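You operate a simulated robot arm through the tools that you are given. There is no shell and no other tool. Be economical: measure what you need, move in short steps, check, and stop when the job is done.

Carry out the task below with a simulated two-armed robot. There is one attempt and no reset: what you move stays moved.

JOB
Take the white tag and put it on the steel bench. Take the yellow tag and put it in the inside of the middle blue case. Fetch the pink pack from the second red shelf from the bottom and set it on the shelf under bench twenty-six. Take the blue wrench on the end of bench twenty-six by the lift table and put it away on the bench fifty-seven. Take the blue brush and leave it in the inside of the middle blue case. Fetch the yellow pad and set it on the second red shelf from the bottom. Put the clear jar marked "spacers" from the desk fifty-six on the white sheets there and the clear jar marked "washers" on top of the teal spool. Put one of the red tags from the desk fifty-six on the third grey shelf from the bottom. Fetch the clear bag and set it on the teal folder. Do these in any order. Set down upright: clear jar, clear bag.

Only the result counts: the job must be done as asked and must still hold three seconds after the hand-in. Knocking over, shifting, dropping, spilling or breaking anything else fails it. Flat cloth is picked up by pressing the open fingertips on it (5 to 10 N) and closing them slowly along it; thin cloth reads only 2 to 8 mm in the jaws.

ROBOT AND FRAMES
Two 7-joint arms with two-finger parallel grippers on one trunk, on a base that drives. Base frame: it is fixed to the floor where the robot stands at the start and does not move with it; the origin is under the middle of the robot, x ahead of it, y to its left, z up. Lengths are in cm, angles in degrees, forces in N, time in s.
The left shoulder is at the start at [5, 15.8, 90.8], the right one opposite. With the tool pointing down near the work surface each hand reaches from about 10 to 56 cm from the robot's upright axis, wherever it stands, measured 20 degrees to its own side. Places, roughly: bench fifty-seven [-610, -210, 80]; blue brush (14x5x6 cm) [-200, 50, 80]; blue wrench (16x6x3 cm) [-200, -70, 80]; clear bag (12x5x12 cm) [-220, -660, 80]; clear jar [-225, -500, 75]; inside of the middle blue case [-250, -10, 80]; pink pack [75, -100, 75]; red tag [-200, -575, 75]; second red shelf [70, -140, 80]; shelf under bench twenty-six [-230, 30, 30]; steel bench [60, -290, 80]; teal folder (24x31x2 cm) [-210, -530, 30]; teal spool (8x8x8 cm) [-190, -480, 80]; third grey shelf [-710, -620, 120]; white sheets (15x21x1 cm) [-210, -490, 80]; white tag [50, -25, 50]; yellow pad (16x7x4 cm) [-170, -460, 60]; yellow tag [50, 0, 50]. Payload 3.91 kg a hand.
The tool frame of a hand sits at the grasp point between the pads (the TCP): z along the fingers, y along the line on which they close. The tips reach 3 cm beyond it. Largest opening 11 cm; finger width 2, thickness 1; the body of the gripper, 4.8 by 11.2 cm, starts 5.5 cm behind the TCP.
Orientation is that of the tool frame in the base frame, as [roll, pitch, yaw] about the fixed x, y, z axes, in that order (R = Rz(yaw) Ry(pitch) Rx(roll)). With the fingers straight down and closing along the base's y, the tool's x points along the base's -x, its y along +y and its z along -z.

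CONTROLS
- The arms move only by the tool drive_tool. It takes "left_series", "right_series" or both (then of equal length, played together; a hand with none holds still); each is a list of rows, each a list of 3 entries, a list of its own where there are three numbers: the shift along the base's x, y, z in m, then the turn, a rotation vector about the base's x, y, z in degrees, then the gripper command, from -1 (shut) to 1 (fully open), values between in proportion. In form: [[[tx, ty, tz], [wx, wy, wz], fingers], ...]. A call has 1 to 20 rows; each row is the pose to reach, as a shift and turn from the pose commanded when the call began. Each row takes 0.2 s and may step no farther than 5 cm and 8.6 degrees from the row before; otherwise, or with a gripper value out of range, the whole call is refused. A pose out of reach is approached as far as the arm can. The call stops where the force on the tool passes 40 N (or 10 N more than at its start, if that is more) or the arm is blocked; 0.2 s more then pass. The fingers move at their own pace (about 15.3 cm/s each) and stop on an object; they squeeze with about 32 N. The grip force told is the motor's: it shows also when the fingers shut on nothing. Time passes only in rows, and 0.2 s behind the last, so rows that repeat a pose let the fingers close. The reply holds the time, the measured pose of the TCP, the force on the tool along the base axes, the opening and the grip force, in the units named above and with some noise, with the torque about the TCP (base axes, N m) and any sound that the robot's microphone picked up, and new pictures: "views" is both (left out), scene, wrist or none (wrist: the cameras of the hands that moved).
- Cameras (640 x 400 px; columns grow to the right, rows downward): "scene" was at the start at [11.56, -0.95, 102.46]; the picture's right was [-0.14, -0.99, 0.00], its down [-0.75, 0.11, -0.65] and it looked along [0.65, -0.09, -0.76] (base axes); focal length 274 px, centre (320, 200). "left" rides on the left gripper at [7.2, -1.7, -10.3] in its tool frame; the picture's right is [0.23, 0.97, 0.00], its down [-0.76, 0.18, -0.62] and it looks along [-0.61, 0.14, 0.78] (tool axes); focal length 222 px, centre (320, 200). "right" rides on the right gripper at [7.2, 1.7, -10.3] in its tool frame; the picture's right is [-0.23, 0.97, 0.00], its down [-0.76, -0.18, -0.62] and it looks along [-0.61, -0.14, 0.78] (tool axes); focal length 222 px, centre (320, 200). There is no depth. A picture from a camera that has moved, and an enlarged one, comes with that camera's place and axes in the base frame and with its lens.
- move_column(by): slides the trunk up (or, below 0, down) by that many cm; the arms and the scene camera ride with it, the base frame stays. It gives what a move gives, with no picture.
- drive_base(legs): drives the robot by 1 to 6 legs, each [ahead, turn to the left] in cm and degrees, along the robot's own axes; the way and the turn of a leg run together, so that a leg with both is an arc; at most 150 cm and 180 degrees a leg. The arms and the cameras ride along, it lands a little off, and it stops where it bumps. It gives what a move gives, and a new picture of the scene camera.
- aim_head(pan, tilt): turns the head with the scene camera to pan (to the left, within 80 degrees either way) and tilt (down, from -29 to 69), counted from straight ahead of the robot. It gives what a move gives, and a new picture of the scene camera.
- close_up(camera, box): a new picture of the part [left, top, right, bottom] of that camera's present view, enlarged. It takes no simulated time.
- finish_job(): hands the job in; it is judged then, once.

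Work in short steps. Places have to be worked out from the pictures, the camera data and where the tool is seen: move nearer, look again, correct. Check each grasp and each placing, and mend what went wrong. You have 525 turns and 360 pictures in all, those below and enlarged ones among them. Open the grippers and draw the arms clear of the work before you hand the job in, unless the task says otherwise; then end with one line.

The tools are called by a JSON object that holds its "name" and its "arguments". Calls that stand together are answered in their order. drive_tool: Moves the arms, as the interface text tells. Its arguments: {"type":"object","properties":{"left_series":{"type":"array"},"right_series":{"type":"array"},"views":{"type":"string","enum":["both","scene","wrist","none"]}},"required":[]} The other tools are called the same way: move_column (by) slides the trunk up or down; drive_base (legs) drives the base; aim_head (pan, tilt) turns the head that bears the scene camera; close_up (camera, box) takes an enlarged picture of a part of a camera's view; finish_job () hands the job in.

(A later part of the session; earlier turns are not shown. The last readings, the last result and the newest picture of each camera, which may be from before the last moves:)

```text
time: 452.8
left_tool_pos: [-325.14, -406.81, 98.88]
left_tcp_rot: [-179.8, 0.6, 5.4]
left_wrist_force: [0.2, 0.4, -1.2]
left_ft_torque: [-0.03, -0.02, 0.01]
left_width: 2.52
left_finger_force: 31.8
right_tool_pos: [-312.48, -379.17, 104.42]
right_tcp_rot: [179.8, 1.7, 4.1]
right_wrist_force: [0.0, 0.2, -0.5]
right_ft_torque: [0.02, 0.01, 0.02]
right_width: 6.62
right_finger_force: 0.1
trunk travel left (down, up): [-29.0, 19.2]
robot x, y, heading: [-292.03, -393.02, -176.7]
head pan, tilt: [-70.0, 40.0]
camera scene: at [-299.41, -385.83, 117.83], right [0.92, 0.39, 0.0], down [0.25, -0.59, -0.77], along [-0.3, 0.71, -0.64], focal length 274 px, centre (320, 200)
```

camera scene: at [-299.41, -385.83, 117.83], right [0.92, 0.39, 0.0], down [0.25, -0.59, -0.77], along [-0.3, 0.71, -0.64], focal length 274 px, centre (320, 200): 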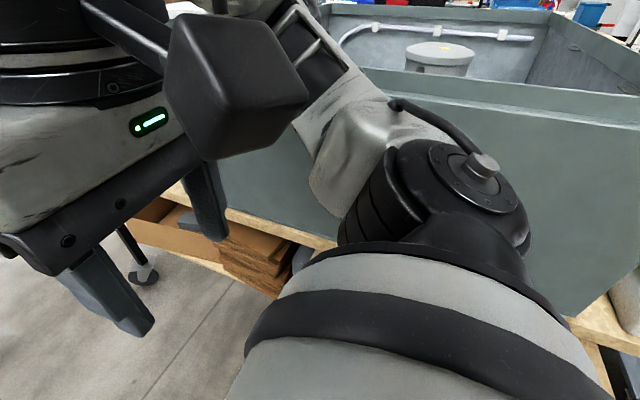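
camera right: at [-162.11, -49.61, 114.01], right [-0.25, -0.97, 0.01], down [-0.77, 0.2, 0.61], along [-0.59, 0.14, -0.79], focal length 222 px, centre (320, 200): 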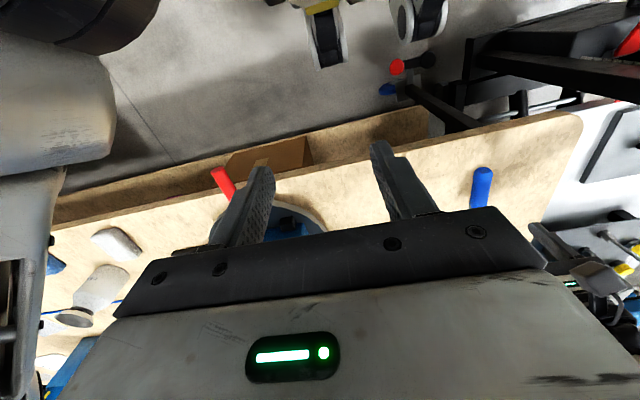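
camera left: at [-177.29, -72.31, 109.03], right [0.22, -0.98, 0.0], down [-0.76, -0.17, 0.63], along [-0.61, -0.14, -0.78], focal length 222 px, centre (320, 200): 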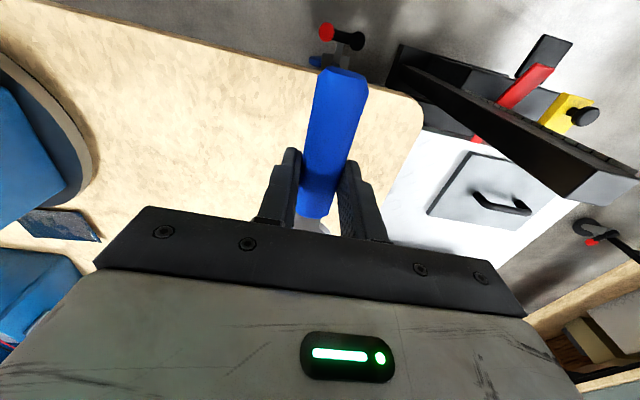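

The right upper arm is alongside a big grey case. I reverse out along my path, then turn.

{"name": "drive_base", "arguments": {"legs": [[-30, 0]]}}

{"name": "aim_head", "arguments": {"pan": -70, "tilt": 40}}

```text
time: 454.5
left_tool_pos: [-301.98, -405.82, 98.84]
left_tcp_rot: [-179.7, 0.9, 5.3]
left_wrist_force: [0.3, -0.6, -1.2]
left_ft_torque: [-0.01, -0.04, -0.01]
left_width: 2.53
left_finger_force: 32.0
right_tool_pos: [-289.07, -378.61, 104.73]
right_tcp_rot: [-179.7, 2.5, 5.4]
right_wrist_force: [0.0, 0.3, -0.4]
right_ft_torque: [0.01, -0.01, -0.01]
right_width: 6.59
right_finger_force: 0.0
trunk travel left (down, up): [-29.0, 19.2]
robot x, y, heading: [-268.74, -392.15, -176.5]
head pan, tilt: [-70.0, 40.0]
stopped in leg 1: the robot was blocked; the commanded pose is now the measured one
camera scene: at [-276.13, -385.14, 117.9], right [0.92, 0.4, 0.0], down [0.25, -0.58, -0.77], along [-0.31, 0.71, -0.64], focal length 274 px, centre (320, 200)
```

scene: 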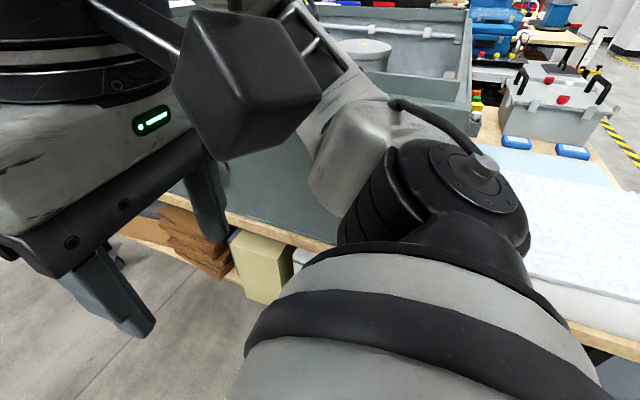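

```text
time: 455.1
left_tool_pos: [-302.07, -405.82, 99.01]
left_tcp_rot: [-179.5, 0.8, 5.3]
left_wrist_force: [0.4, 0.0, -0.8]
left_ft_torque: [0.01, -0.02, 0.0]
left_width: 2.52
left_finger_force: 32.0
right_tool_pos: [-289.02, -378.66, 104.77]
right_tcp_rot: [-179.6, 2.4, 5.2]
right_wrist_force: [-0.3, -1.2, 0.0]
right_ft_torque: [-0.01, -0.02, 0.0]
right_width: 6.58
right_finger_force: 0.1
trunk travel left (down, up): [-29.0, 19.2]
robot x, y, heading: [-269.34, -392.13, -176.8]
head pan, tilt: [-70.0, 40.0]
camera scene: at [-276.13, -385.16, 117.91], right [0.92, 0.4, 0.0], down [0.25, -0.58, -0.77], along [-0.31, 0.71, -0.63], focal length 274 px, centre (320, 200)
```

scene: 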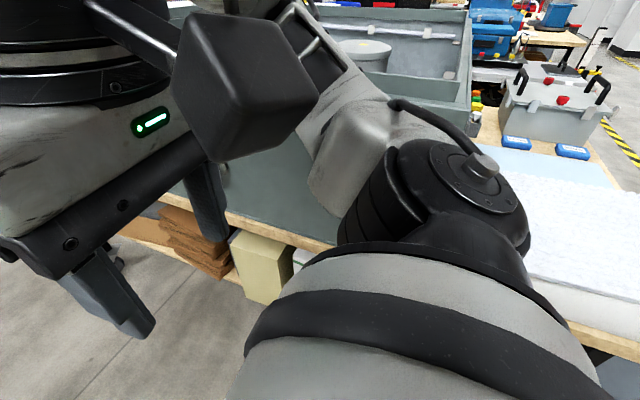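

I straighten the right arm forward a little so its elbow tucks in away from the case.

{"name": "drive_tool", "arguments": {"right_series": [[[-0.03, -0.01, 0], [0, 0, 0], 0.2], [[-0.07, -0.02, 0], [0, 0, 0], 0.2], [[-0.11, -0.03, 0], [0, 0, 0], 0.2], [[-0.15, -0.04, 0], [0, 0, 0], 0.2], [[-0.18, -0.05, 0], [0, 0, 0], 0.2]], "views": "scene"}}

```text
time: 456.3
left_tool_pos: [-302.44, -405.13, 98.72]
left_tcp_rot: [179.9, 0.7, 5.3]
left_wrist_force: [-0.8, 0.4, -1.5]
left_ft_torque: [0.02, 0.01, -0.03]
left_width: 2.53
left_finger_force: 31.6
right_tool_pos: [-307.6, -382.6, 104.26]
right_tcp_rot: [179.8, 1.8, 5.2]
right_wrist_force: [0.0, 0.3, 0.3]
right_ft_torque: [0.02, -0.02, 0.02]
right_width: 6.58
right_finger_force: 0.1
trunk travel left (down, up): [-29.0, 19.2]
robot x, y, heading: [-269.15, -392.24, -176.6]
head pan, tilt: [-70.0, 40.0]
camera scene: at [-276.66, -384.34, 117.67], right [0.92, 0.4, 0.0], down [0.25, -0.59, -0.77], along [-0.3, 0.7, -0.64], focal length 274 px, centre (320, 200)
```

scene: 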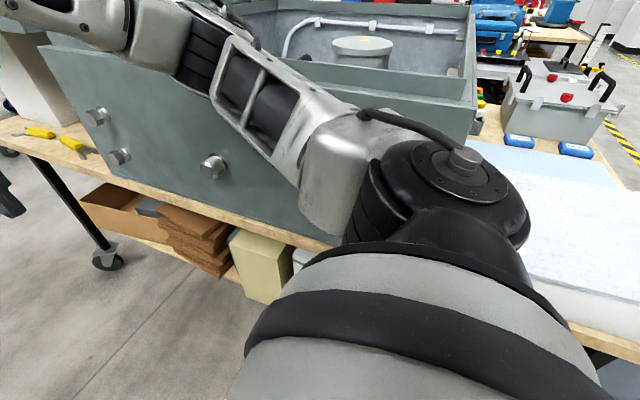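

Now turn left away from the bench.

{"name": "drive_base", "arguments": {"legs": [[0, 40]]}}

```text
time: 458.6
left_tool_pos: [-286.21, -423.52, 98.79]
left_tcp_rot: [179.9, 0.6, 45.5]
left_wrist_force: [-1.0, 0.3, -0.6]
left_ft_torque: [-0.02, 0.03, 0.01]
left_width: 2.52
left_finger_force: 32.1
right_tool_pos: [-304.43, -409.68, 104.46]
right_tcp_rot: [179.7, 2.0, 45.3]
right_wrist_force: [0.0, -0.1, 0.3]
right_ft_torque: [0.01, 0.03, 0.0]
right_width: 6.62
right_finger_force: 0.1
trunk travel left (down, up): [-29.0, 19.2]
robot x, y, heading: [-269.15, -391.86, -136.5]
head pan, tilt: [-70.0, 40.0]
camera scene: at [-279.77, -390.85, 117.78], right [0.45, 0.9, 0.0], down [0.58, -0.29, -0.77], along [-0.69, 0.34, -0.64], focal length 274 px, centre (320, 200)
```

scene: 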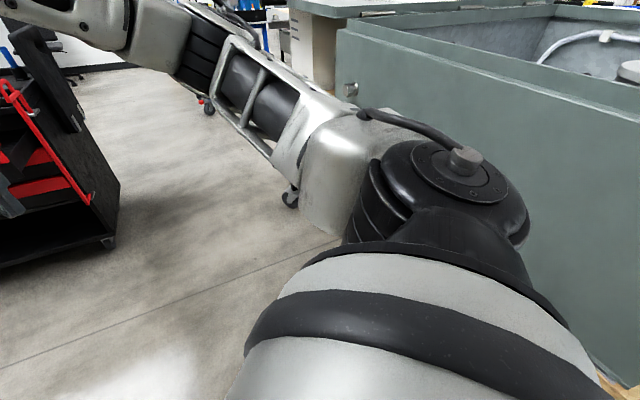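

Free. I move ahead 25 cm diagonally, turn to face -y, and look at the desk on the left.

{"name": "drive_base", "arguments": {"legs": [[25, 0], [0, 46]]}}

{"name": "aim_head", "arguments": {"pan": 35, "tilt": 25}}

{"name": "aim_head", "arguments": {"pan": 0, "tilt": 25}}

```text
time: 462.5
left_tool_pos: [-276.29, -443.38, 98.81]
left_tcp_rot: [180.0, 0.6, 91.7]
left_wrist_force: [0.8, -0.2, -1.1]
left_ft_torque: [0.0, -0.03, 0.03]
left_width: 2.48
left_finger_force: 31.5
right_tool_pos: [-299.09, -447.03, 104.39]
right_tcp_rot: [179.7, 1.9, 91.6]
right_wrist_force: [-0.3, -0.9, -0.7]
right_ft_torque: [-0.05, -0.01, 0.01]
right_width: 6.57
right_finger_force: 0.2
trunk travel left (down, up): [-29.0, 19.2]
robot x, y, heading: [-287.52, -409.56, -90.5]
head pan, tilt: [-70.0, 40.0]
camera scene: at [-295.48, -416.06, 117.78], right [-0.34, 0.94, 0.0], down [0.6, 0.22, -0.77], along [-0.72, -0.26, -0.64], focal length 274 px, centre (320, 200)
```

scene: 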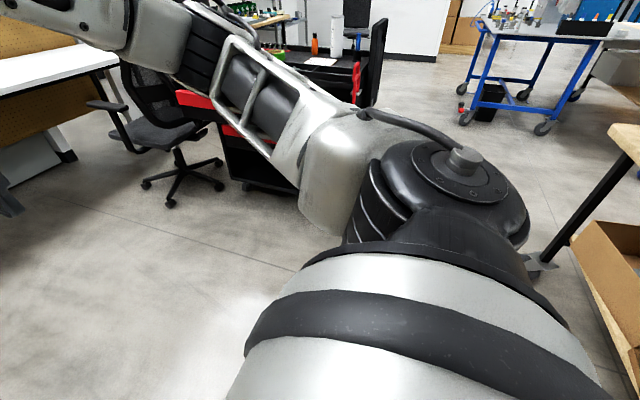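

```text
time: 464.3
left_tool_pos: [-276.24, -443.22, 98.88]
left_tcp_rot: [179.9, 0.6, 91.7]
left_wrist_force: [-1.1, 0.1, -1.0]
left_ft_torque: [0.03, -0.02, 0.01]
left_width: 2.51
left_finger_force: 31.5
right_tool_pos: [-298.98, -446.97, 104.43]
right_tcp_rot: [179.6, 2.0, 91.5]
right_wrist_force: [0.2, 0.4, 0.1]
right_ft_torque: [0.02, -0.02, -0.01]
right_width: 6.58
right_finger_force: 0.1
trunk travel left (down, up): [-29.0, 19.2]
robot x, y, heading: [-287.38, -409.41, -90.4]
head pan, tilt: [35.0, 25.0]
camera scene: at [-282.25, -420.76, 120.11], right [-0.82, -0.57, 0.0], down [-0.24, 0.35, -0.91], along [0.52, -0.75, -0.42], focal length 274 px, centre (320, 200)
```

scene: 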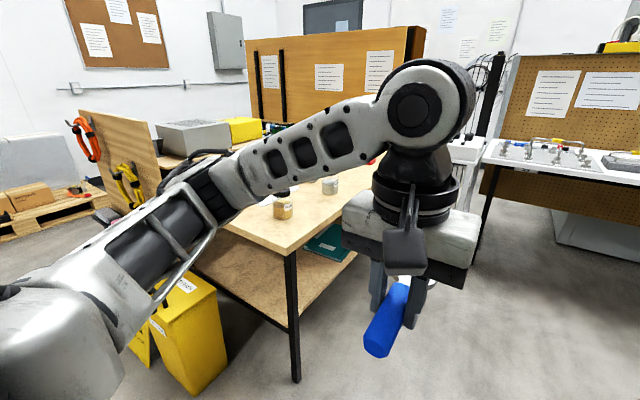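

```text
time: 465.3
left_tool_pos: [-276.24, -443.25, 98.86]
left_tcp_rot: [179.8, 0.6, 91.8]
left_wrist_force: [-1.1, -0.1, -2.4]
left_ft_torque: [-0.01, 0.02, -0.01]
left_width: 2.52
left_finger_force: 31.8
right_tool_pos: [-298.99, -447.06, 104.49]
right_tcp_rot: [179.8, 1.8, 91.6]
right_wrist_force: [0.0, 0.2, -0.5]
right_ft_torque: [-0.03, -0.03, -0.02]
right_width: 6.58
right_finger_force: 0.1
trunk travel left (down, up): [-29.0, 19.2]
robot x, y, heading: [-287.45, -409.5, -90.3]
head pan, tilt: [0.0, 25.0]
camera scene: at [-287.53, -422.4, 120.11], right [-1.0, 0.0, 0.0], down [0.0, 0.42, -0.91], along [0.0, -0.91, -0.42], focal length 274 px, centre (320, 200)
```

scene: 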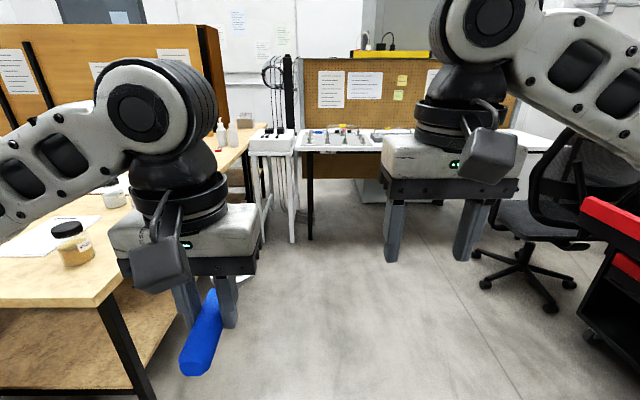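

Desk fifty-six is on my left (edge x≈-242). I drive along it to y≈-490, then turn to face it.

{"name": "drive_base", "arguments": {"legs": [[0, -3], [82, 0], [0, 93]]}}

{"name": "aim_head", "arguments": {"pan": 0, "tilt": 35}}

{"name": "aim_head", "arguments": {"pan": -45, "tilt": 30}}

```text
time: 474.1
left_tool_pos: [-258.07, -480.02, 98.86]
left_tcp_rot: [179.9, 0.6, -178.2]
left_wrist_force: [0.3, 0.3, -2.2]
left_ft_torque: [-0.01, 0.01, -0.02]
left_width: 2.53
left_finger_force: 32.3
right_tool_pos: [-254.37, -502.7, 104.44]
right_tcp_rot: [179.7, 1.8, -178.3]
right_wrist_force: [0.9, 0.3, 0.6]
right_ft_torque: [0.01, -0.01, 0.01]
right_width: 6.61
right_finger_force: 0.1
trunk travel left (down, up): [-29.0, 19.2]
robot x, y, heading: [-292.11, -491.16, -0.3]
head pan, tilt: [0.0, 25.0]
camera scene: at [-278.95, -491.05, 120.11], right [0.0, -1.0, 0.0], down [-0.42, 0.0, -0.91], along [0.91, 0.0, -0.42], focal length 274 px, centre (320, 200)
```

scene: 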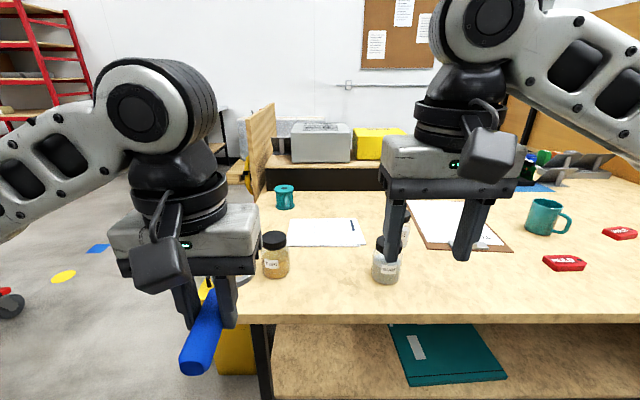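

```text
time: 474.8
left_tool_pos: [-258.24, -480.14, 98.88]
left_tcp_rot: [179.9, 0.6, -178.2]
left_wrist_force: [0.6, 0.0, -1.1]
left_ft_torque: [0.01, 0.01, 0.02]
left_width: 2.52
left_finger_force: 32.2
right_tool_pos: [-254.29, -502.82, 104.38]
right_tcp_rot: [179.7, 1.9, -178.3]
right_wrist_force: [-0.3, -0.2, 0.6]
right_ft_torque: [0.06, 0.0, -0.01]
right_width: 6.59
right_finger_force: 0.0
trunk travel left (down, up): [-29.0, 19.2]
robot x, y, heading: [-292.19, -491.1, 0.1]
head pan, tilt: [0.0, 35.0]
camera scene: at [-279.36, -491.05, 118.54], right [0.0, -1.0, 0.0], down [-0.57, 0.0, -0.82], along [0.82, 0.0, -0.57], focal length 274 px, centre (320, 200)
```

scene: 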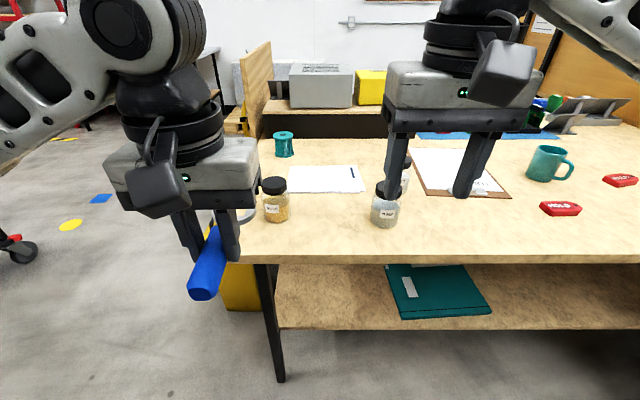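

```text
time: 475.9
left_tool_pos: [-258.23, -480.07, 98.79]
left_tcp_rot: [179.9, 0.5, -178.2]
left_wrist_force: [-0.2, -0.4, -1.2]
left_ft_torque: [0.01, -0.01, 0.02]
left_width: 2.51
left_finger_force: 32.0
right_tool_pos: [-254.39, -502.7, 104.39]
right_tcp_rot: [179.7, 2.0, -178.4]
right_wrist_force: [-0.4, -0.2, 0.1]
right_ft_torque: [-0.03, -0.02, 0.01]
right_width: 6.58
right_finger_force: 0.0
trunk travel left (down, up): [-29.0, 19.2]
robot x, y, heading: [-292.52, -491.45, -0.5]
head pan, tilt: [-45.0, 30.0]
camera scene: at [-281.78, -497.43, 119.31], right [-0.71, -0.71, 0.0], down [-0.35, 0.35, -0.87], along [0.61, -0.61, -0.5], focal length 274 px, centre (320, 200)
```

scene: 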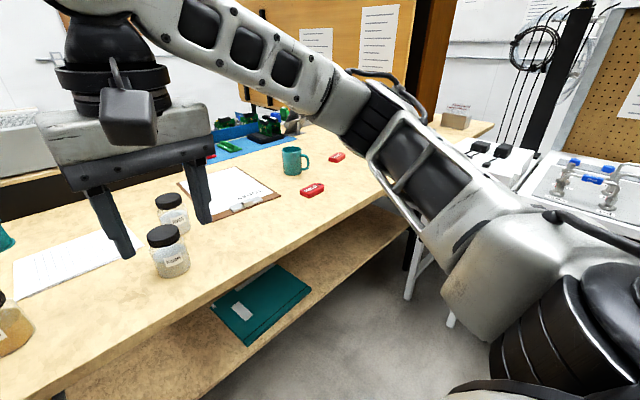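

I see the spool, sheets, three jars, red HOLD tags, and the teal folder on the lower shelf. I read the jar labels.

{"name": "close_up", "arguments": {"camera": "scene", "box": [120, 180, 240, 290]}}

{"name": "aim_head", "arguments": {"pan": 5, "tilt": 40}}

{"name": "close_up", "arguments": {"camera": "scene", "box": [240, 120, 440, 250]}}

```text
3.64 times, centred on (180, 235) of scene
camera zoom: at [-281.78, -497.43, 119.31], right [-0.71, -0.71, 0.0], down [-0.35, 0.35, -0.87], along [0.61, -0.61, -0.5], focal length 996 px, centre (829, 73)
```

zoom: 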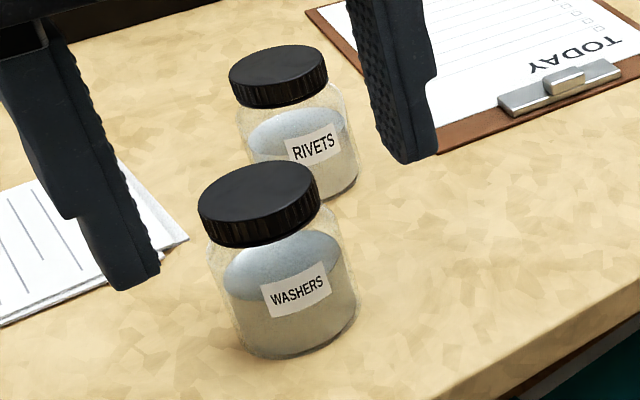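

```text
time: 477.1
left_tool_pos: [-258.19, -480.04, 98.83]
left_tcp_rot: [179.9, 0.7, -178.2]
left_wrist_force: [-0.4, -0.5, -1.0]
left_ft_torque: [-0.03, 0.01, -0.01]
left_width: 2.53
left_finger_force: 31.5
right_tool_pos: [-254.46, -502.77, 104.52]
right_tcp_rot: [179.7, 1.8, -178.4]
right_wrist_force: [0.6, 0.2, 0.1]
right_ft_torque: [0.01, 0.04, -0.03]
right_width: 6.58
right_finger_force: 0.0
trunk travel left (down, up): [-29.0, 19.2]
robot x, y, heading: [-291.84, -491.41, -0.1]
head pan, tilt: [5.0, 40.0]
camera scene: at [-279.69, -490.32, 117.78], right [0.08, -1.0, 0.0], down [-0.64, -0.05, -0.77], along [0.76, 0.06, -0.64], focal length 274 px, centre (320, 200)
```

scene: 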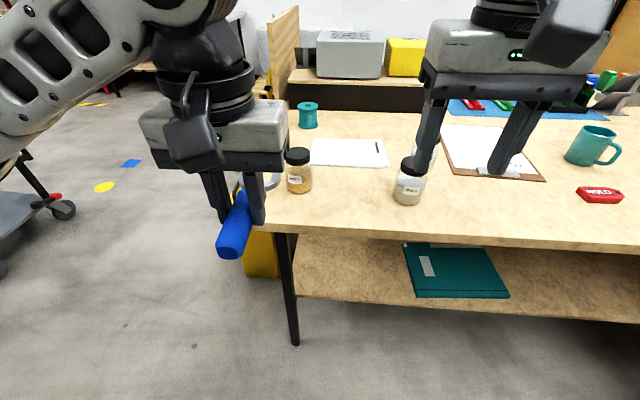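

```text
3.08 times, centred on (340, 185) of scene
camera zoom: at [-279.69, -490.32, 117.78], right [0.08, -1.0, 0.0], down [-0.64, -0.05, -0.77], along [0.76, 0.06, -0.64], focal length 843 px, centre (258, 246)
```

zoom: 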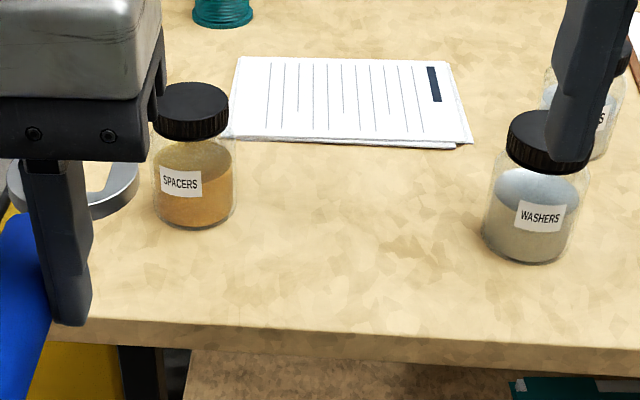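

Spacers jar ≈[-228.7,-481.3], washers jar ≈[-230.7,-505.5], sheets centre ≈[-208.7,-493.3], spool ≈[-193.7,-479.4]. I'll use a 45° forward-tilted grip for reach; first reposition to about [-265,-478] and tilt the right hand.

{"name": "drive_base", "arguments": {"legs": [[0, 25], [30, 0], [0, -25]]}}

{"name": "drive_tool", "arguments": {"right_series": [[[0, 0, 0], [0, -7.5, 0], 0.8], [[0, 0, 0], [0, -15, 0], 0.8], [[0, 0, 0], [0, -22.5, 0], 0.8], [[0, -0.01, 0], [0, -30, 0], 0.8], [[0, -0.02, 0], [0, -37.5, 0], 0.8], [[0, -0.03, 0], [0, -43, 0], 0.8]], "views": "both"}}

```text
time: 481.7
left_tool_pos: [-231.32, -467.58, 98.8]
left_tcp_rot: [179.9, 0.6, -178.1]
left_wrist_force: [-0.1, 0.4, -1.5]
left_ft_torque: [0.0, -0.01, 0.0]
left_width: 2.52
left_finger_force: 31.8
right_tool_pos: [-227.5, -490.39, 104.33]
right_tcp_rot: [179.7, 1.9, -178.3]
right_wrist_force: [0.0, -0.3, 0.7]
right_ft_torque: [0.02, 0.0, -0.03]
right_width: 6.6
right_finger_force: 0.0
trunk travel left (down, up): [-29.0, 19.2]
robot x, y, heading: [-265.02, -479.17, 0.1]
head pan, tilt: [5.0, 40.0]
camera scene: at [-252.83, -477.92, 117.78], right [0.09, -1.0, 0.0], down [-0.64, -0.06, -0.77], along [0.76, 0.07, -0.64], focal length 274 px, centre (320, 200)
```

scene: 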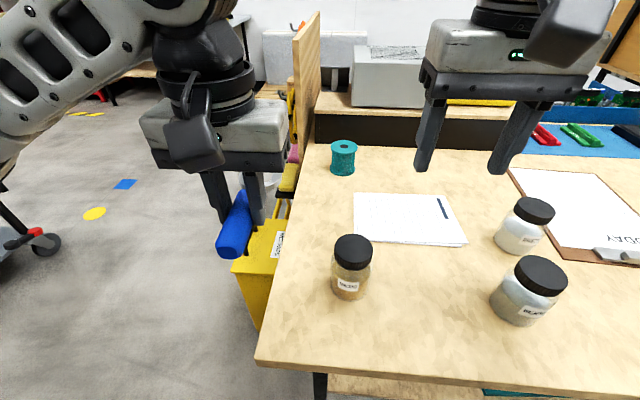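

```text
time: 483.1
left_tool_pos: [-231.47, -467.71, 98.89]
left_tcp_rot: [179.9, 0.6, -178.1]
left_wrist_force: [-0.3, 0.0, -0.6]
left_ft_torque: [0.01, 0.02, 0.01]
left_width: 2.52
left_finger_force: 32.0
right_tool_pos: [-227.51, -493.32, 104.46]
right_tcp_rot: [-178.5, 45.0, -177.6]
right_wrist_force: [0.0, -1.6, 0.2]
right_ft_torque: [0.05, 0.03, -0.03]
right_width: 9.9
right_finger_force: 0.1
trunk travel left (down, up): [-29.0, 19.2]
robot x, y, heading: [-264.91, -479.02, -0.1]
head pan, tilt: [5.0, 40.0]
camera scene: at [-252.83, -477.91, 117.78], right [0.09, -1.0, 0.0], down [-0.64, -0.06, -0.77], along [0.76, 0.07, -0.64], focal length 274 px, centre (320, 200)
camera right: at [-239.9, -491.92, 106.47], right [0.14, 0.98, 0.14], down [0.1, -0.16, 0.98], along [0.99, -0.12, -0.12], focal length 222 px, centre (320, 200)
```

scene: 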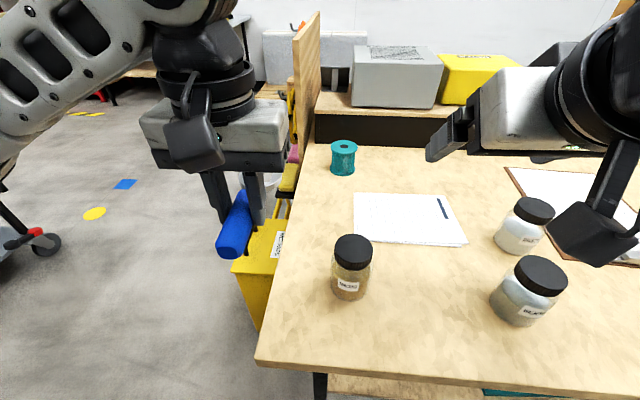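
right: 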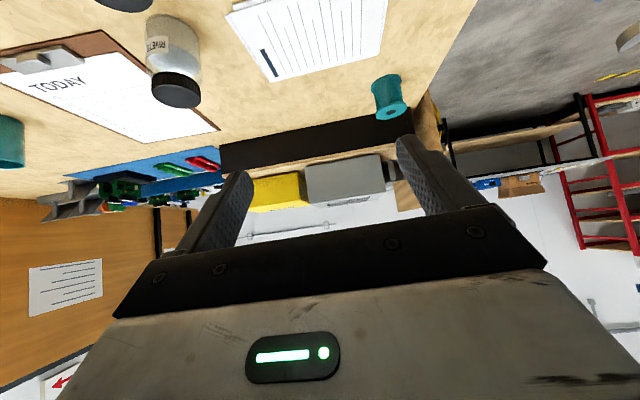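

Positions confirmed (desk z≈77, jar tops ≈90). I bring the tilted right hand over the washers jar and look before lowering fully.

{"name": "drive_tool", "arguments": {"right_series": [[[-0.02, -0.04, 0], [0, 0, 0], 0.8], [[-0.041, -0.08, 0], [0, 0, 0], 0.8], [[-0.041, -0.125, 0], [0, 0, 0], 0.8], [[-0.041, -0.125, -0.04], [0, 0, 0], 0.8], [[-0.041, -0.125, -0.08], [0, 0, 0], 0.8]], "views": "both"}}

```text
time: 484.3
left_tool_pos: [-231.21, -467.66, 98.92]
left_tcp_rot: [179.9, 0.6, -178.1]
left_wrist_force: [0.3, 0.3, -1.5]
left_ft_torque: [-0.01, 0.02, 0.0]
left_width: 2.53
left_finger_force: 32.0
right_tool_pos: [-226.87, -507.55, 97.96]
right_tcp_rot: [-178.5, 44.9, -177.4]
right_wrist_force: [-0.2, 0.8, 0.2]
right_ft_torque: [0.01, -0.02, 0.03]
right_width: 9.89
right_finger_force: 0.1
right hand out of reach, approached as far as the arm can: row 2, 3, 4, 5
trunk travel left (down, up): [-29.0, 19.2]
robot x, y, heading: [-265.67, -478.75, -0.2]
head pan, tilt: [5.0, 40.0]
camera scene: at [-252.82, -477.9, 117.78], right [0.09, -1.0, 0.0], down [-0.64, -0.06, -0.77], along [0.76, 0.07, -0.64], focal length 274 px, centre (320, 200)
camera right: at [-239.33, -506.1, 100.13], right [0.13, 0.98, 0.14], down [0.1, -0.16, 0.98], along [0.99, -0.12, -0.12], focal length 222 px, centre (320, 200)
```

scene: 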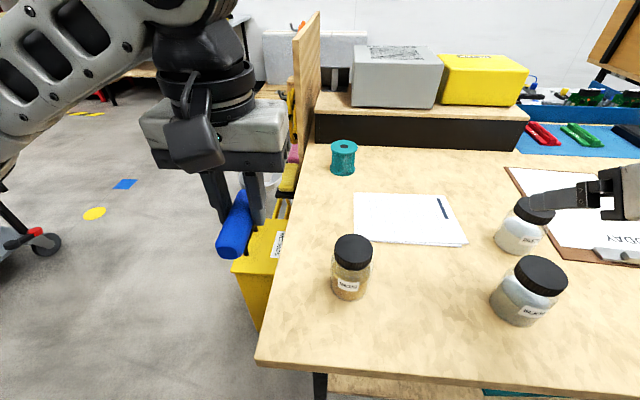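
right: 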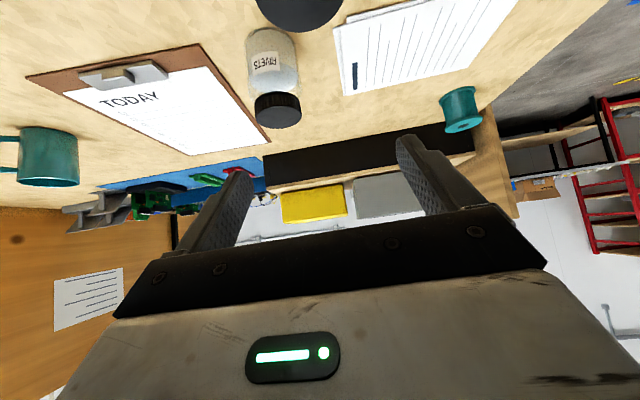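

Too folded for the arm; I raise the hand and back the base 15 cm for room.

{"name": "drive_tool", "arguments": {"right_series": [[[0, 0, 0.04], [0, 0, 0], 0.8], [[0, 0.02, 0.08], [0, 0, 0], 0.8]], "views": "none"}}

{"name": "drive_base", "arguments": {"legs": [[-15, 0]]}}

{"name": "drive_tool", "arguments": {"right_series": [[[0.04, 0, 0], [0, 0, 0], 0.8], [[0.08, 0, 0], [0, 0, 0], 0.8], [[0.12, 0, -0.02], [0, 0, 0], 0.8], [[0.15, -0.01, -0.06], [0, 0, 0], 0.8], [[0.15, -0.02, -0.1], [0, 0, 0], 0.8]], "views": "both"}}

```text
time: 484.9
left_tool_pos: [-231.27, -467.68, 98.79]
left_tcp_rot: [179.9, 0.5, -178.1]
left_wrist_force: [0.3, 0.3, -1.5]
left_ft_torque: [0.03, -0.01, 0.02]
left_width: 2.54
left_finger_force: 31.7
right_tool_pos: [-226.91, -505.45, 106.24]
right_tcp_rot: [-178.6, 44.7, -177.5]
right_wrist_force: [0.3, -0.3, 1.4]
right_ft_torque: [0.0, 0.02, -0.02]
right_width: 9.9
right_finger_force: 0.0
trunk travel left (down, up): [-29.0, 19.2]
robot x, y, heading: [-265.53, -479.15, -0.2]
head pan, tilt: [5.0, 40.0]
```

```text
time: 486.3
left_tool_pos: [-246.33, -467.66, 98.86]
left_tcp_rot: [179.9, 0.6, -178.0]
left_wrist_force: [-0.2, -0.1, -1.6]
left_ft_torque: [0.0, -0.01, 0.0]
left_width: 2.51
left_finger_force: 32.5
right_tool_pos: [-241.84, -505.44, 106.24]
right_tcp_rot: [-178.6, 44.9, -177.6]
right_wrist_force: [-1.2, 0.6, 0.7]
right_ft_torque: [-0.03, 0.03, 0.03]
right_width: 9.91
right_finger_force: 0.0
trunk travel left (down, up): [-29.0, 19.2]
robot x, y, heading: [-280.22, -478.76, -0.1]
head pan, tilt: [5.0, 40.0]
camera scene: at [-267.88, -477.88, 117.79], right [0.09, -1.0, 0.0], down [-0.64, -0.06, -0.77], along [0.76, 0.07, -0.64], focal length 274 px, centre (320, 200)
```

scene: 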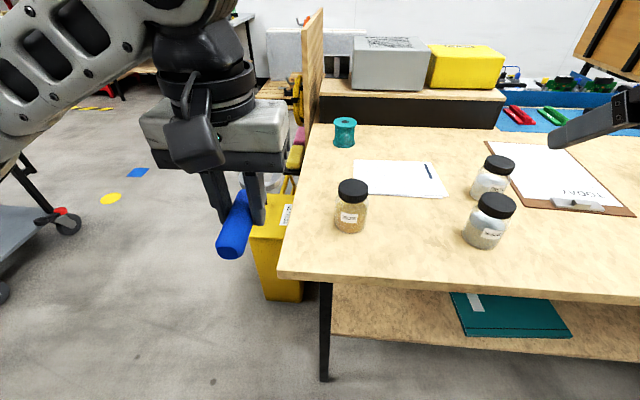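

```text
refused: row 4 steps farther than a row can; nothing moved
```

Now move in steps within the limit.

{"name": "drive_tool", "arguments": {"right_series": [[[0.045, 0, 0], [0, 0, 0], 0.8], [[0.09, 0, 0], [0, 0, 0], 0.8], [[0.13, -0.01, -0.01], [0, 0, 0], 0.8], [[0.15, -0.02, -0.05], [0, 0, 0], 0.8], [[0.15, -0.02, -0.08], [0, 0, 0], 0.8]], "views": "both"}}

```text
time: 487.5
left_tool_pos: [-246.26, -467.6, 98.82]
left_tcp_rot: [179.9, 0.6, -178.1]
left_wrist_force: [0.1, 0.5, -1.4]
left_ft_torque: [0.02, 0.03, 0.02]
left_width: 2.5
left_finger_force: 32.4
right_tool_pos: [-226.76, -507.3, 98.3]
right_tcp_rot: [-178.6, 45.0, -177.5]
right_wrist_force: [0.9, 0.0, 0.2]
right_ft_torque: [-0.01, -0.04, 0.04]
right_width: 9.9
right_finger_force: 0.1
trunk travel left (down, up): [-29.0, 19.2]
robot x, y, heading: [-280.44, -478.76, -0.0]
head pan, tilt: [5.0, 40.0]
camera scene: at [-267.84, -477.89, 117.78], right [0.09, -1.0, 0.0], down [-0.64, -0.06, -0.77], along [0.76, 0.07, -0.64], focal length 274 px, centre (320, 200)
camera right: at [-239.25, -505.88, 100.32], right [0.14, 0.98, 0.14], down [0.1, -0.16, 0.98], along [0.99, -0.12, -0.12], focal length 222 px, centre (320, 200)
```

scene: 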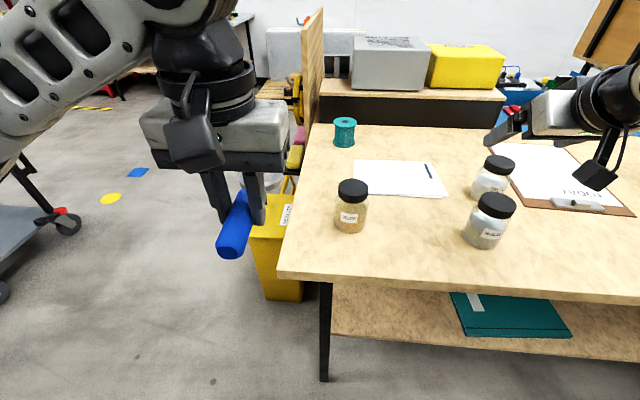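
right: 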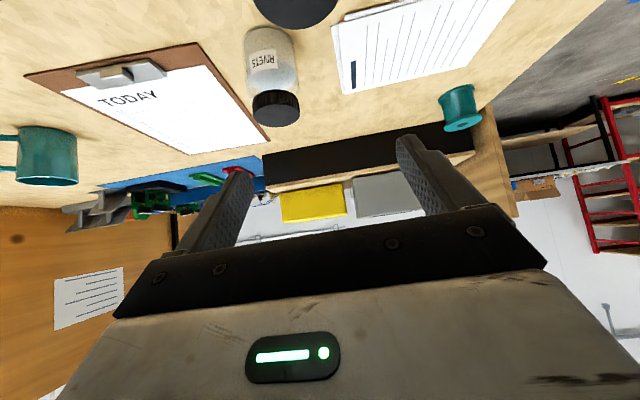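

Now I shift back over the jar axis and descend around it.

{"name": "drive_tool", "arguments": {"right_series": [[[-0.03, 0.01, 0], [0, 0, 0], 0.8], [[-0.048, 0.015, -0.02], [0, 0, 0], 0.8], [[-0.048, 0.015, -0.06], [0, 0, 0], 0.8]], "views": "both"}}

```text
time: 488.3
left_tool_pos: [-246.23, -467.6, 98.89]
left_tcp_rot: [179.9, 0.6, -178.1]
left_wrist_force: [0.1, -0.4, -0.7]
left_ft_torque: [-0.02, -0.01, 0.02]
left_width: 2.5
left_finger_force: 32.0
right_tool_pos: [-231.67, -505.9, 92.23]
right_tcp_rot: [-178.5, 44.9, -177.5]
right_wrist_force: [-0.1, 0.7, 0.2]
right_ft_torque: [-0.02, -0.02, -0.03]
right_width: 9.92
right_finger_force: 0.1
trunk travel left (down, up): [-29.0, 19.2]
robot x, y, heading: [-280.27, -478.81, -0.0]
head pan, tilt: [5.0, 40.0]
camera scene: at [-267.84, -477.89, 117.78], right [0.09, -1.0, 0.0], down [-0.64, -0.06, -0.77], along [0.76, 0.07, -0.64], focal length 274 px, centre (320, 200)
camera right: at [-244.23, -504.5, 94.33], right [0.14, 0.98, 0.14], down [0.1, -0.16, 0.98], along [0.99, -0.12, -0.12], focal length 222 px, centre (320, 200)
```

scene: 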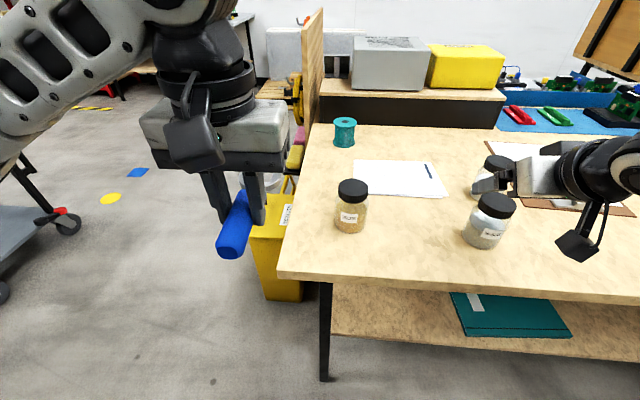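
right: 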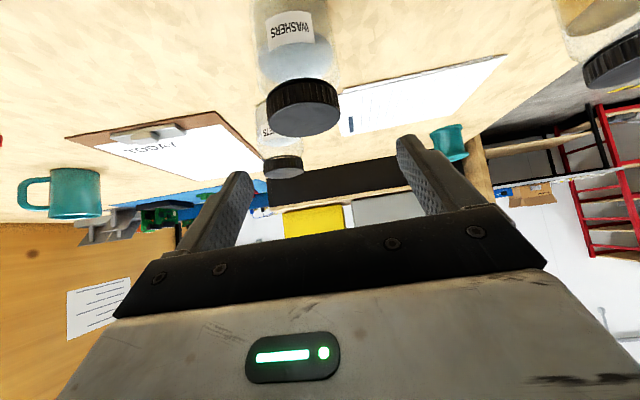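

The jar is about [-229.5,-506.4] with its lid at z≈84–87. I lower around its body to z≈82.5.

{"name": "drive_tool", "arguments": {"right_series": [[[0.008, -0.005, -0.03], [0, 0, 0], 0.8], [[0.014, -0.005, -0.06], [0, 0, 0], 0.8], [[0.014, -0.005, -0.08], [0, 0, 0], 0.8], [[0.014, -0.005, -0.095], [0, 0, 0], 0.8]], "views": "both"}}

```text
time: 489.3
left_tool_pos: [-246.37, -467.58, 98.92]
left_tcp_rot: [179.9, 0.5, -178.1]
left_wrist_force: [-0.7, -0.1, -1.9]
left_ft_torque: [-0.02, -0.02, 0.01]
left_width: 2.53
left_finger_force: 32.2
right_tool_pos: [-230.32, -506.37, 82.73]
right_tcp_rot: [-178.6, 44.9, -177.5]
right_wrist_force: [0.4, -0.1, -0.8]
right_ft_torque: [0.0, 0.01, 0.01]
right_width: 9.92
right_finger_force: 0.0
trunk travel left (down, up): [-29.0, 19.2]
robot x, y, heading: [-279.92, -478.86, 0.1]
head pan, tilt: [5.0, 40.0]
camera scene: at [-267.85, -477.88, 117.78], right [0.09, -1.0, 0.0], down [-0.64, -0.06, -0.77], along [0.76, 0.07, -0.64], focal length 274 px, centre (320, 200)
camera right: at [-242.71, -505.01, 84.78], right [0.14, 0.98, 0.14], down [0.1, -0.16, 0.98], along [0.99, -0.12, -0.12], focal length 222 px, centre (320, 200)
```

scene: 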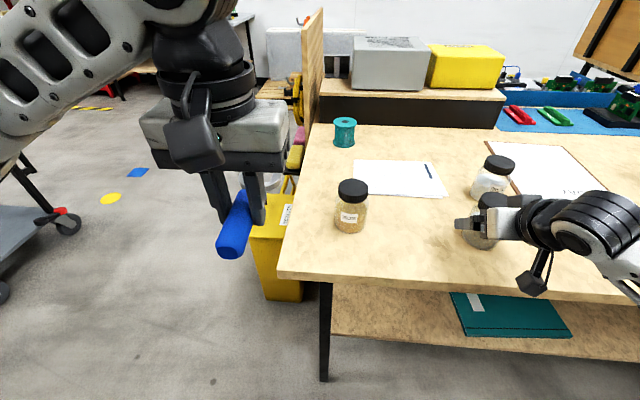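
right: 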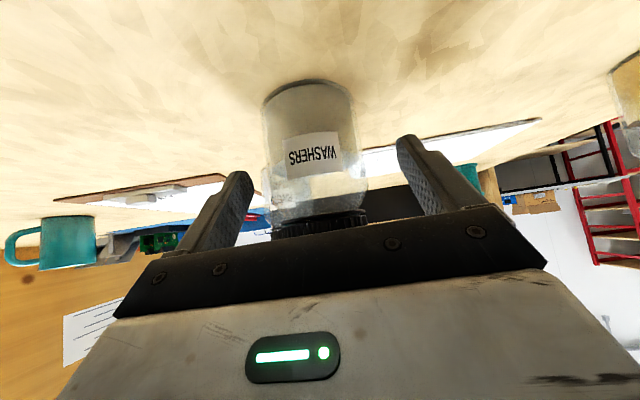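

The jar is nicely between the fingers. I close and lift slightly.

{"name": "drive_tool", "arguments": {"right_series": [[[0, 0, 0], [0, 0, 0], 0.5], [[0, 0, 0], [0, 0, 0], 0.2], [[0, 0, 0], [0, 0, 0], -0.2], [[0, 0, 0], [0, 0, 0], -1], [[0, 0, 0], [0, 0, 0], -1]], "views": "none"}}

{"name": "drive_tool", "arguments": {"right_series": [[[0, 0, 0.02], [0, 0, 0], -1], [[0, 0, 0.05], [0, 0, 0], -1], [[0, 0, 0.1], [0, 0, 0], -1], [[0, 0, 0.14], [0, 0, 0], -1]], "views": "both"}}

```text
time: 490.5
left_tool_pos: [-246.33, -467.62, 98.78]
left_tcp_rot: [179.9, 0.7, -178.0]
left_wrist_force: [0.6, 0.8, -1.6]
left_ft_torque: [0.02, 0.02, -0.03]
left_width: 2.51
left_finger_force: 31.9
right_tool_pos: [-230.26, -506.48, 82.78]
right_tcp_rot: [-178.6, 44.9, -177.6]
right_wrist_force: [-0.6, -1.1, -0.3]
right_ft_torque: [0.01, -0.06, -0.04]
right_width: 6.69
right_finger_force: 32.4
trunk travel left (down, up): [-29.0, 19.2]
robot x, y, heading: [-279.95, -478.87, 0.0]
head pan, tilt: [5.0, 40.0]
```

```text
time: 491.5
left_tool_pos: [-246.18, -467.59, 98.83]
left_tcp_rot: [180.0, 0.6, -178.0]
left_wrist_force: [0.4, -1.1, -1.3]
left_ft_torque: [-0.04, 0.02, -0.01]
left_width: 2.51
left_finger_force: 32.7
right_tool_pos: [-230.14, -506.35, 96.76]
right_tcp_rot: [-178.6, 44.7, -177.5]
right_wrist_force: [-0.8, -0.1, -3.7]
right_ft_torque: [-0.01, 0.07, -0.03]
right_width: 6.67
right_finger_force: 31.4
trunk travel left (down, up): [-29.0, 19.2]
robot x, y, heading: [-280.01, -478.94, 0.3]
head pan, tilt: [5.0, 40.0]
camera scene: at [-267.82, -477.88, 117.77], right [0.09, -1.0, 0.0], down [-0.64, -0.06, -0.77], along [0.76, 0.07, -0.64], focal length 274 px, centre (320, 200)
camera right: at [-242.67, -504.93, 98.8], right [0.14, 0.98, 0.14], down [0.11, -0.16, 0.98], along [0.99, -0.12, -0.12], focal length 222 px, centre (320, 200)
```

scene: 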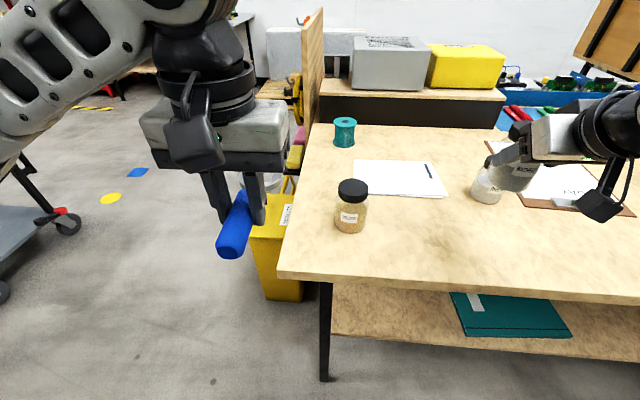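
right: 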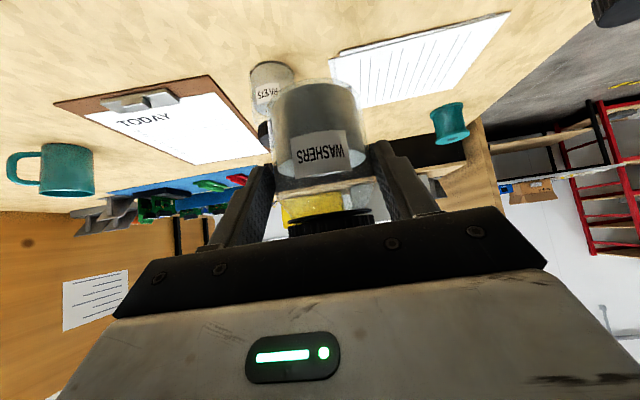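

Jar held upright. I raise it a bit, drive 17 cm ahead, then swing it toward the spool.

{"name": "drive_tool", "arguments": {"right_series": [[[0, 0, 0.03], [0, 0, 0], -1], [[-0.02, 0.04, 0.03], [0, 0, 0], -1], [[-0.03, 0.08, 0.03], [0, 0, 0], -1], [[-0.03, 0.12, 0.03], [0, 0, 0], -1]], "views": "none"}}

{"name": "drive_base", "arguments": {"legs": [[18, 0]]}}

{"name": "drive_tool", "arguments": {"right_series": [[[0.03, 0.035, 0], [0, 0, 0], -1], [[0.06, 0.07, 0], [0, 0, 0], -1], [[0.09, 0.1, 0], [0, 0, 0], -1], [[0.11, 0.14, 0], [0, 0, 0], -1], [[0.12, 0.16, 0], [0, 0, 0], -1]], "views": "both"}}

```text
time: 492.5
left_tool_pos: [-246.23, -467.65, 98.82]
left_tcp_rot: [179.9, 0.5, -177.9]
left_wrist_force: [-0.7, -0.1, -0.8]
left_ft_torque: [0.02, -0.01, -0.04]
left_width: 2.51
left_finger_force: 31.9
right_tool_pos: [-233.25, -494.45, 99.82]
right_tcp_rot: [-178.6, 44.9, -177.4]
right_wrist_force: [0.7, -0.4, -4.4]
right_ft_torque: [0.01, 0.12, -0.01]
right_width: 6.66
right_finger_force: 32.0
trunk travel left (down, up): [-29.0, 19.2]
robot x, y, heading: [-280.4, -478.72, -0.3]
head pan, tilt: [5.0, 40.0]
```

```text
time: 494.0
left_tool_pos: [-228.5, -467.61, 98.76]
left_tcp_rot: [179.9, 0.5, -178.0]
left_wrist_force: [-0.2, -0.2, -1.9]
left_ft_torque: [0.02, 0.05, 0.0]
left_width: 2.54
left_finger_force: 31.7
right_tool_pos: [-215.46, -494.39, 99.73]
right_tcp_rot: [-178.5, 44.9, -177.4]
right_wrist_force: [-0.7, -0.2, -3.4]
right_ft_torque: [0.01, 0.12, 0.03]
right_width: 6.65
right_finger_force: 31.8
trunk travel left (down, up): [-29.0, 19.2]
robot x, y, heading: [-262.32, -478.91, -0.0]
head pan, tilt: [5.0, 40.0]
camera scene: at [-250.07, -477.96, 117.78], right [0.09, -1.0, 0.0], down [-0.64, -0.06, -0.77], along [0.76, 0.07, -0.64], focal length 274 px, centre (320, 200)
```

scene: 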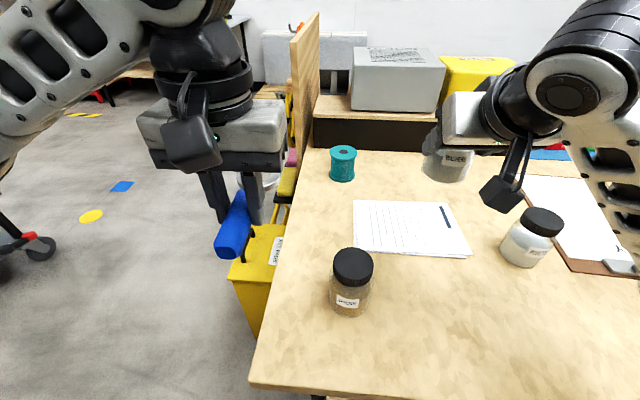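

```text
time: 495.2
left_tool_pos: [-228.53, -467.51, 98.71]
left_tcp_rot: [179.9, 0.6, -178.1]
left_wrist_force: [0.2, 0.5, -0.3]
left_ft_torque: [-0.02, 0.01, 0.01]
left_width: 2.52
left_finger_force: 32.5
right_tool_pos: [-203.4, -478.34, 99.8]
right_tcp_rot: [-178.5, 44.8, -177.4]
right_wrist_force: [0.0, 0.6, -3.7]
right_ft_torque: [0.0, 0.1, -0.02]
right_width: 6.64
right_finger_force: 31.9
trunk travel left (down, up): [-29.0, 19.2]
robot x, y, heading: [-262.72, -478.99, -0.2]
head pan, tilt: [5.0, 40.0]
camera scene: at [-250.02, -477.97, 117.77], right [0.09, -1.0, 0.0], down [-0.64, -0.06, -0.77], along [0.76, 0.07, -0.64], focal length 274 px, centre (320, 200)
camera right: at [-215.88, -476.92, 101.82], right [0.13, 0.98, 0.14], down [0.1, -0.16, 0.98], along [0.99, -0.12, -0.12], focal length 222 px, centre (320, 200)
```

scene: 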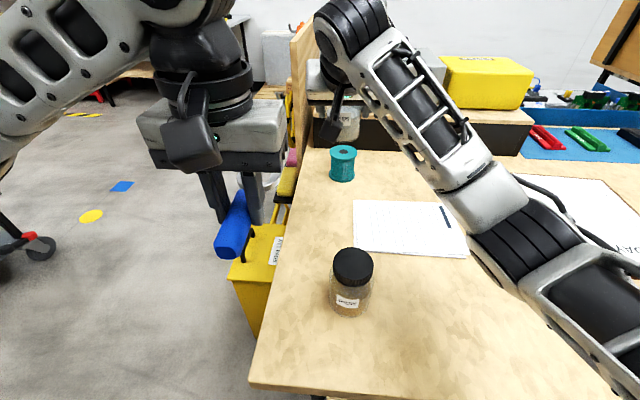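
right: 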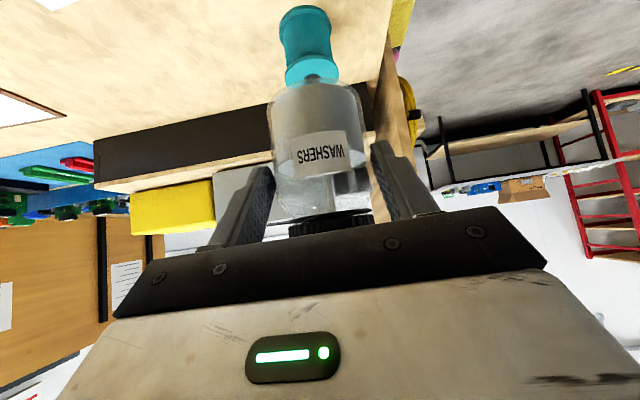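

Spool is at about [-192.5,-478.4], top z≈84.8. I move the jar above it and check alignment.

{"name": "drive_tool", "arguments": {"right_series": [[[0.03, -0.001, 0], [0, 0, 0], -1], [[0.06, -0.002, 0], [0, 0, 0], -1], [[0.09, -0.002, 0], [0, 0, 0], -1], [[0.108, -0.002, -0.02], [0, 0, 0], -1], [[0.108, -0.002, -0.05], [0, 0, 0], -1]], "views": "both"}}

```text
time: 496.4
left_tool_pos: [-228.49, -467.7, 98.83]
left_tcp_rot: [179.9, 0.6, -177.9]
left_wrist_force: [-0.3, 1.3, -1.9]
left_ft_torque: [0.02, 0.04, -0.01]
left_width: 2.51
left_finger_force: 31.8
right_tool_pos: [-192.63, -478.66, 94.68]
right_tcp_rot: [-178.6, 44.7, -177.4]
right_wrist_force: [-0.2, 0.0, -3.7]
right_ft_torque: [0.02, 0.1, 0.0]
right_width: 6.67
right_finger_force: 31.7
trunk travel left (down, up): [-29.0, 19.2]
robot x, y, heading: [-262.51, -478.85, 0.1]
head pan, tilt: [5.0, 40.0]
camera scene: at [-250.0, -478.0, 117.77], right [0.09, -1.0, 0.0], down [-0.64, -0.05, -0.77], along [0.76, 0.07, -0.64], focal length 274 px, centre (320, 200)
camera right: at [-205.06, -477.21, 96.83], right [0.13, 0.98, 0.14], down [0.1, -0.16, 0.98], along [0.99, -0.12, -0.12], focal length 222 px, centre (320, 200)
```

scene: 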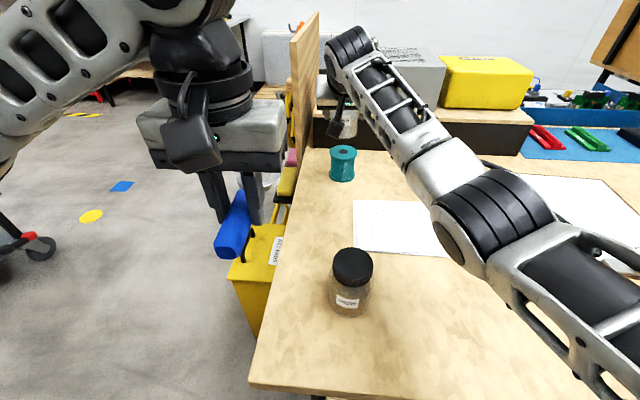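
right: 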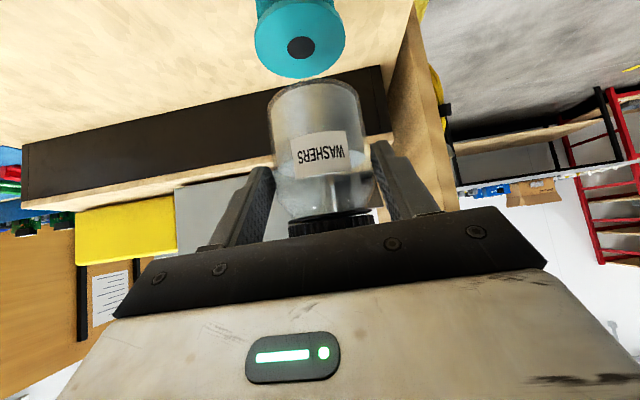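

Jar axis ≈[-192.5,-478.2], spool ≈[-191.9,-478.6]. I correct 0.5 cm and lower gently.

{"name": "drive_tool", "arguments": {"right_series": [[[0.005, -0.004, 0], [0, 0, 0], -1], [[0.006, -0.005, -0.015], [0, 0, 0], -1], [[0.006, -0.005, -0.028], [0, 0, 0], -1]], "views": "wrist"}}

```text
time: 497.2
left_tool_pos: [-228.47, -467.56, 98.75]
left_tcp_rot: [180.0, 0.6, -178.0]
left_wrist_force: [0.0, 0.6, -1.8]
left_ft_torque: [0.01, 0.02, 0.01]
left_width: 2.52
left_finger_force: 31.8
right_tool_pos: [-192.1, -479.1, 91.86]
right_tcp_rot: [-178.5, 44.8, -177.5]
right_wrist_force: [0.4, 0.3, -4.4]
right_ft_torque: [-0.01, 0.11, 0.01]
right_width: 6.69
right_finger_force: 32.1
trunk travel left (down, up): [-29.0, 19.2]
robot x, y, heading: [-262.3, -478.56, -0.1]
head pan, tilt: [5.0, 40.0]
camera right: at [-204.46, -477.68, 94.03], right [0.13, 0.98, 0.14], down [0.1, -0.16, 0.98], along [0.99, -0.12, -0.12], focal length 222 px, centre (320, 200)
```

right: 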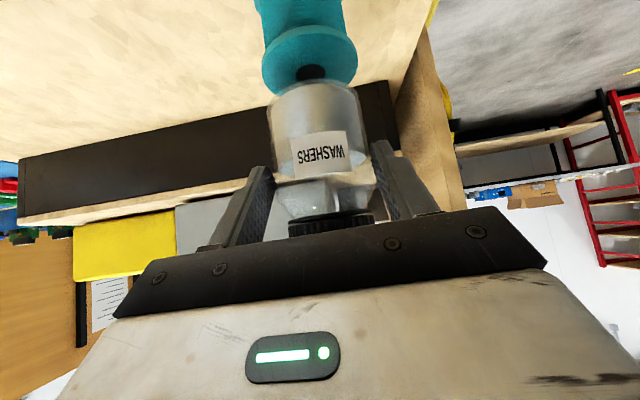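

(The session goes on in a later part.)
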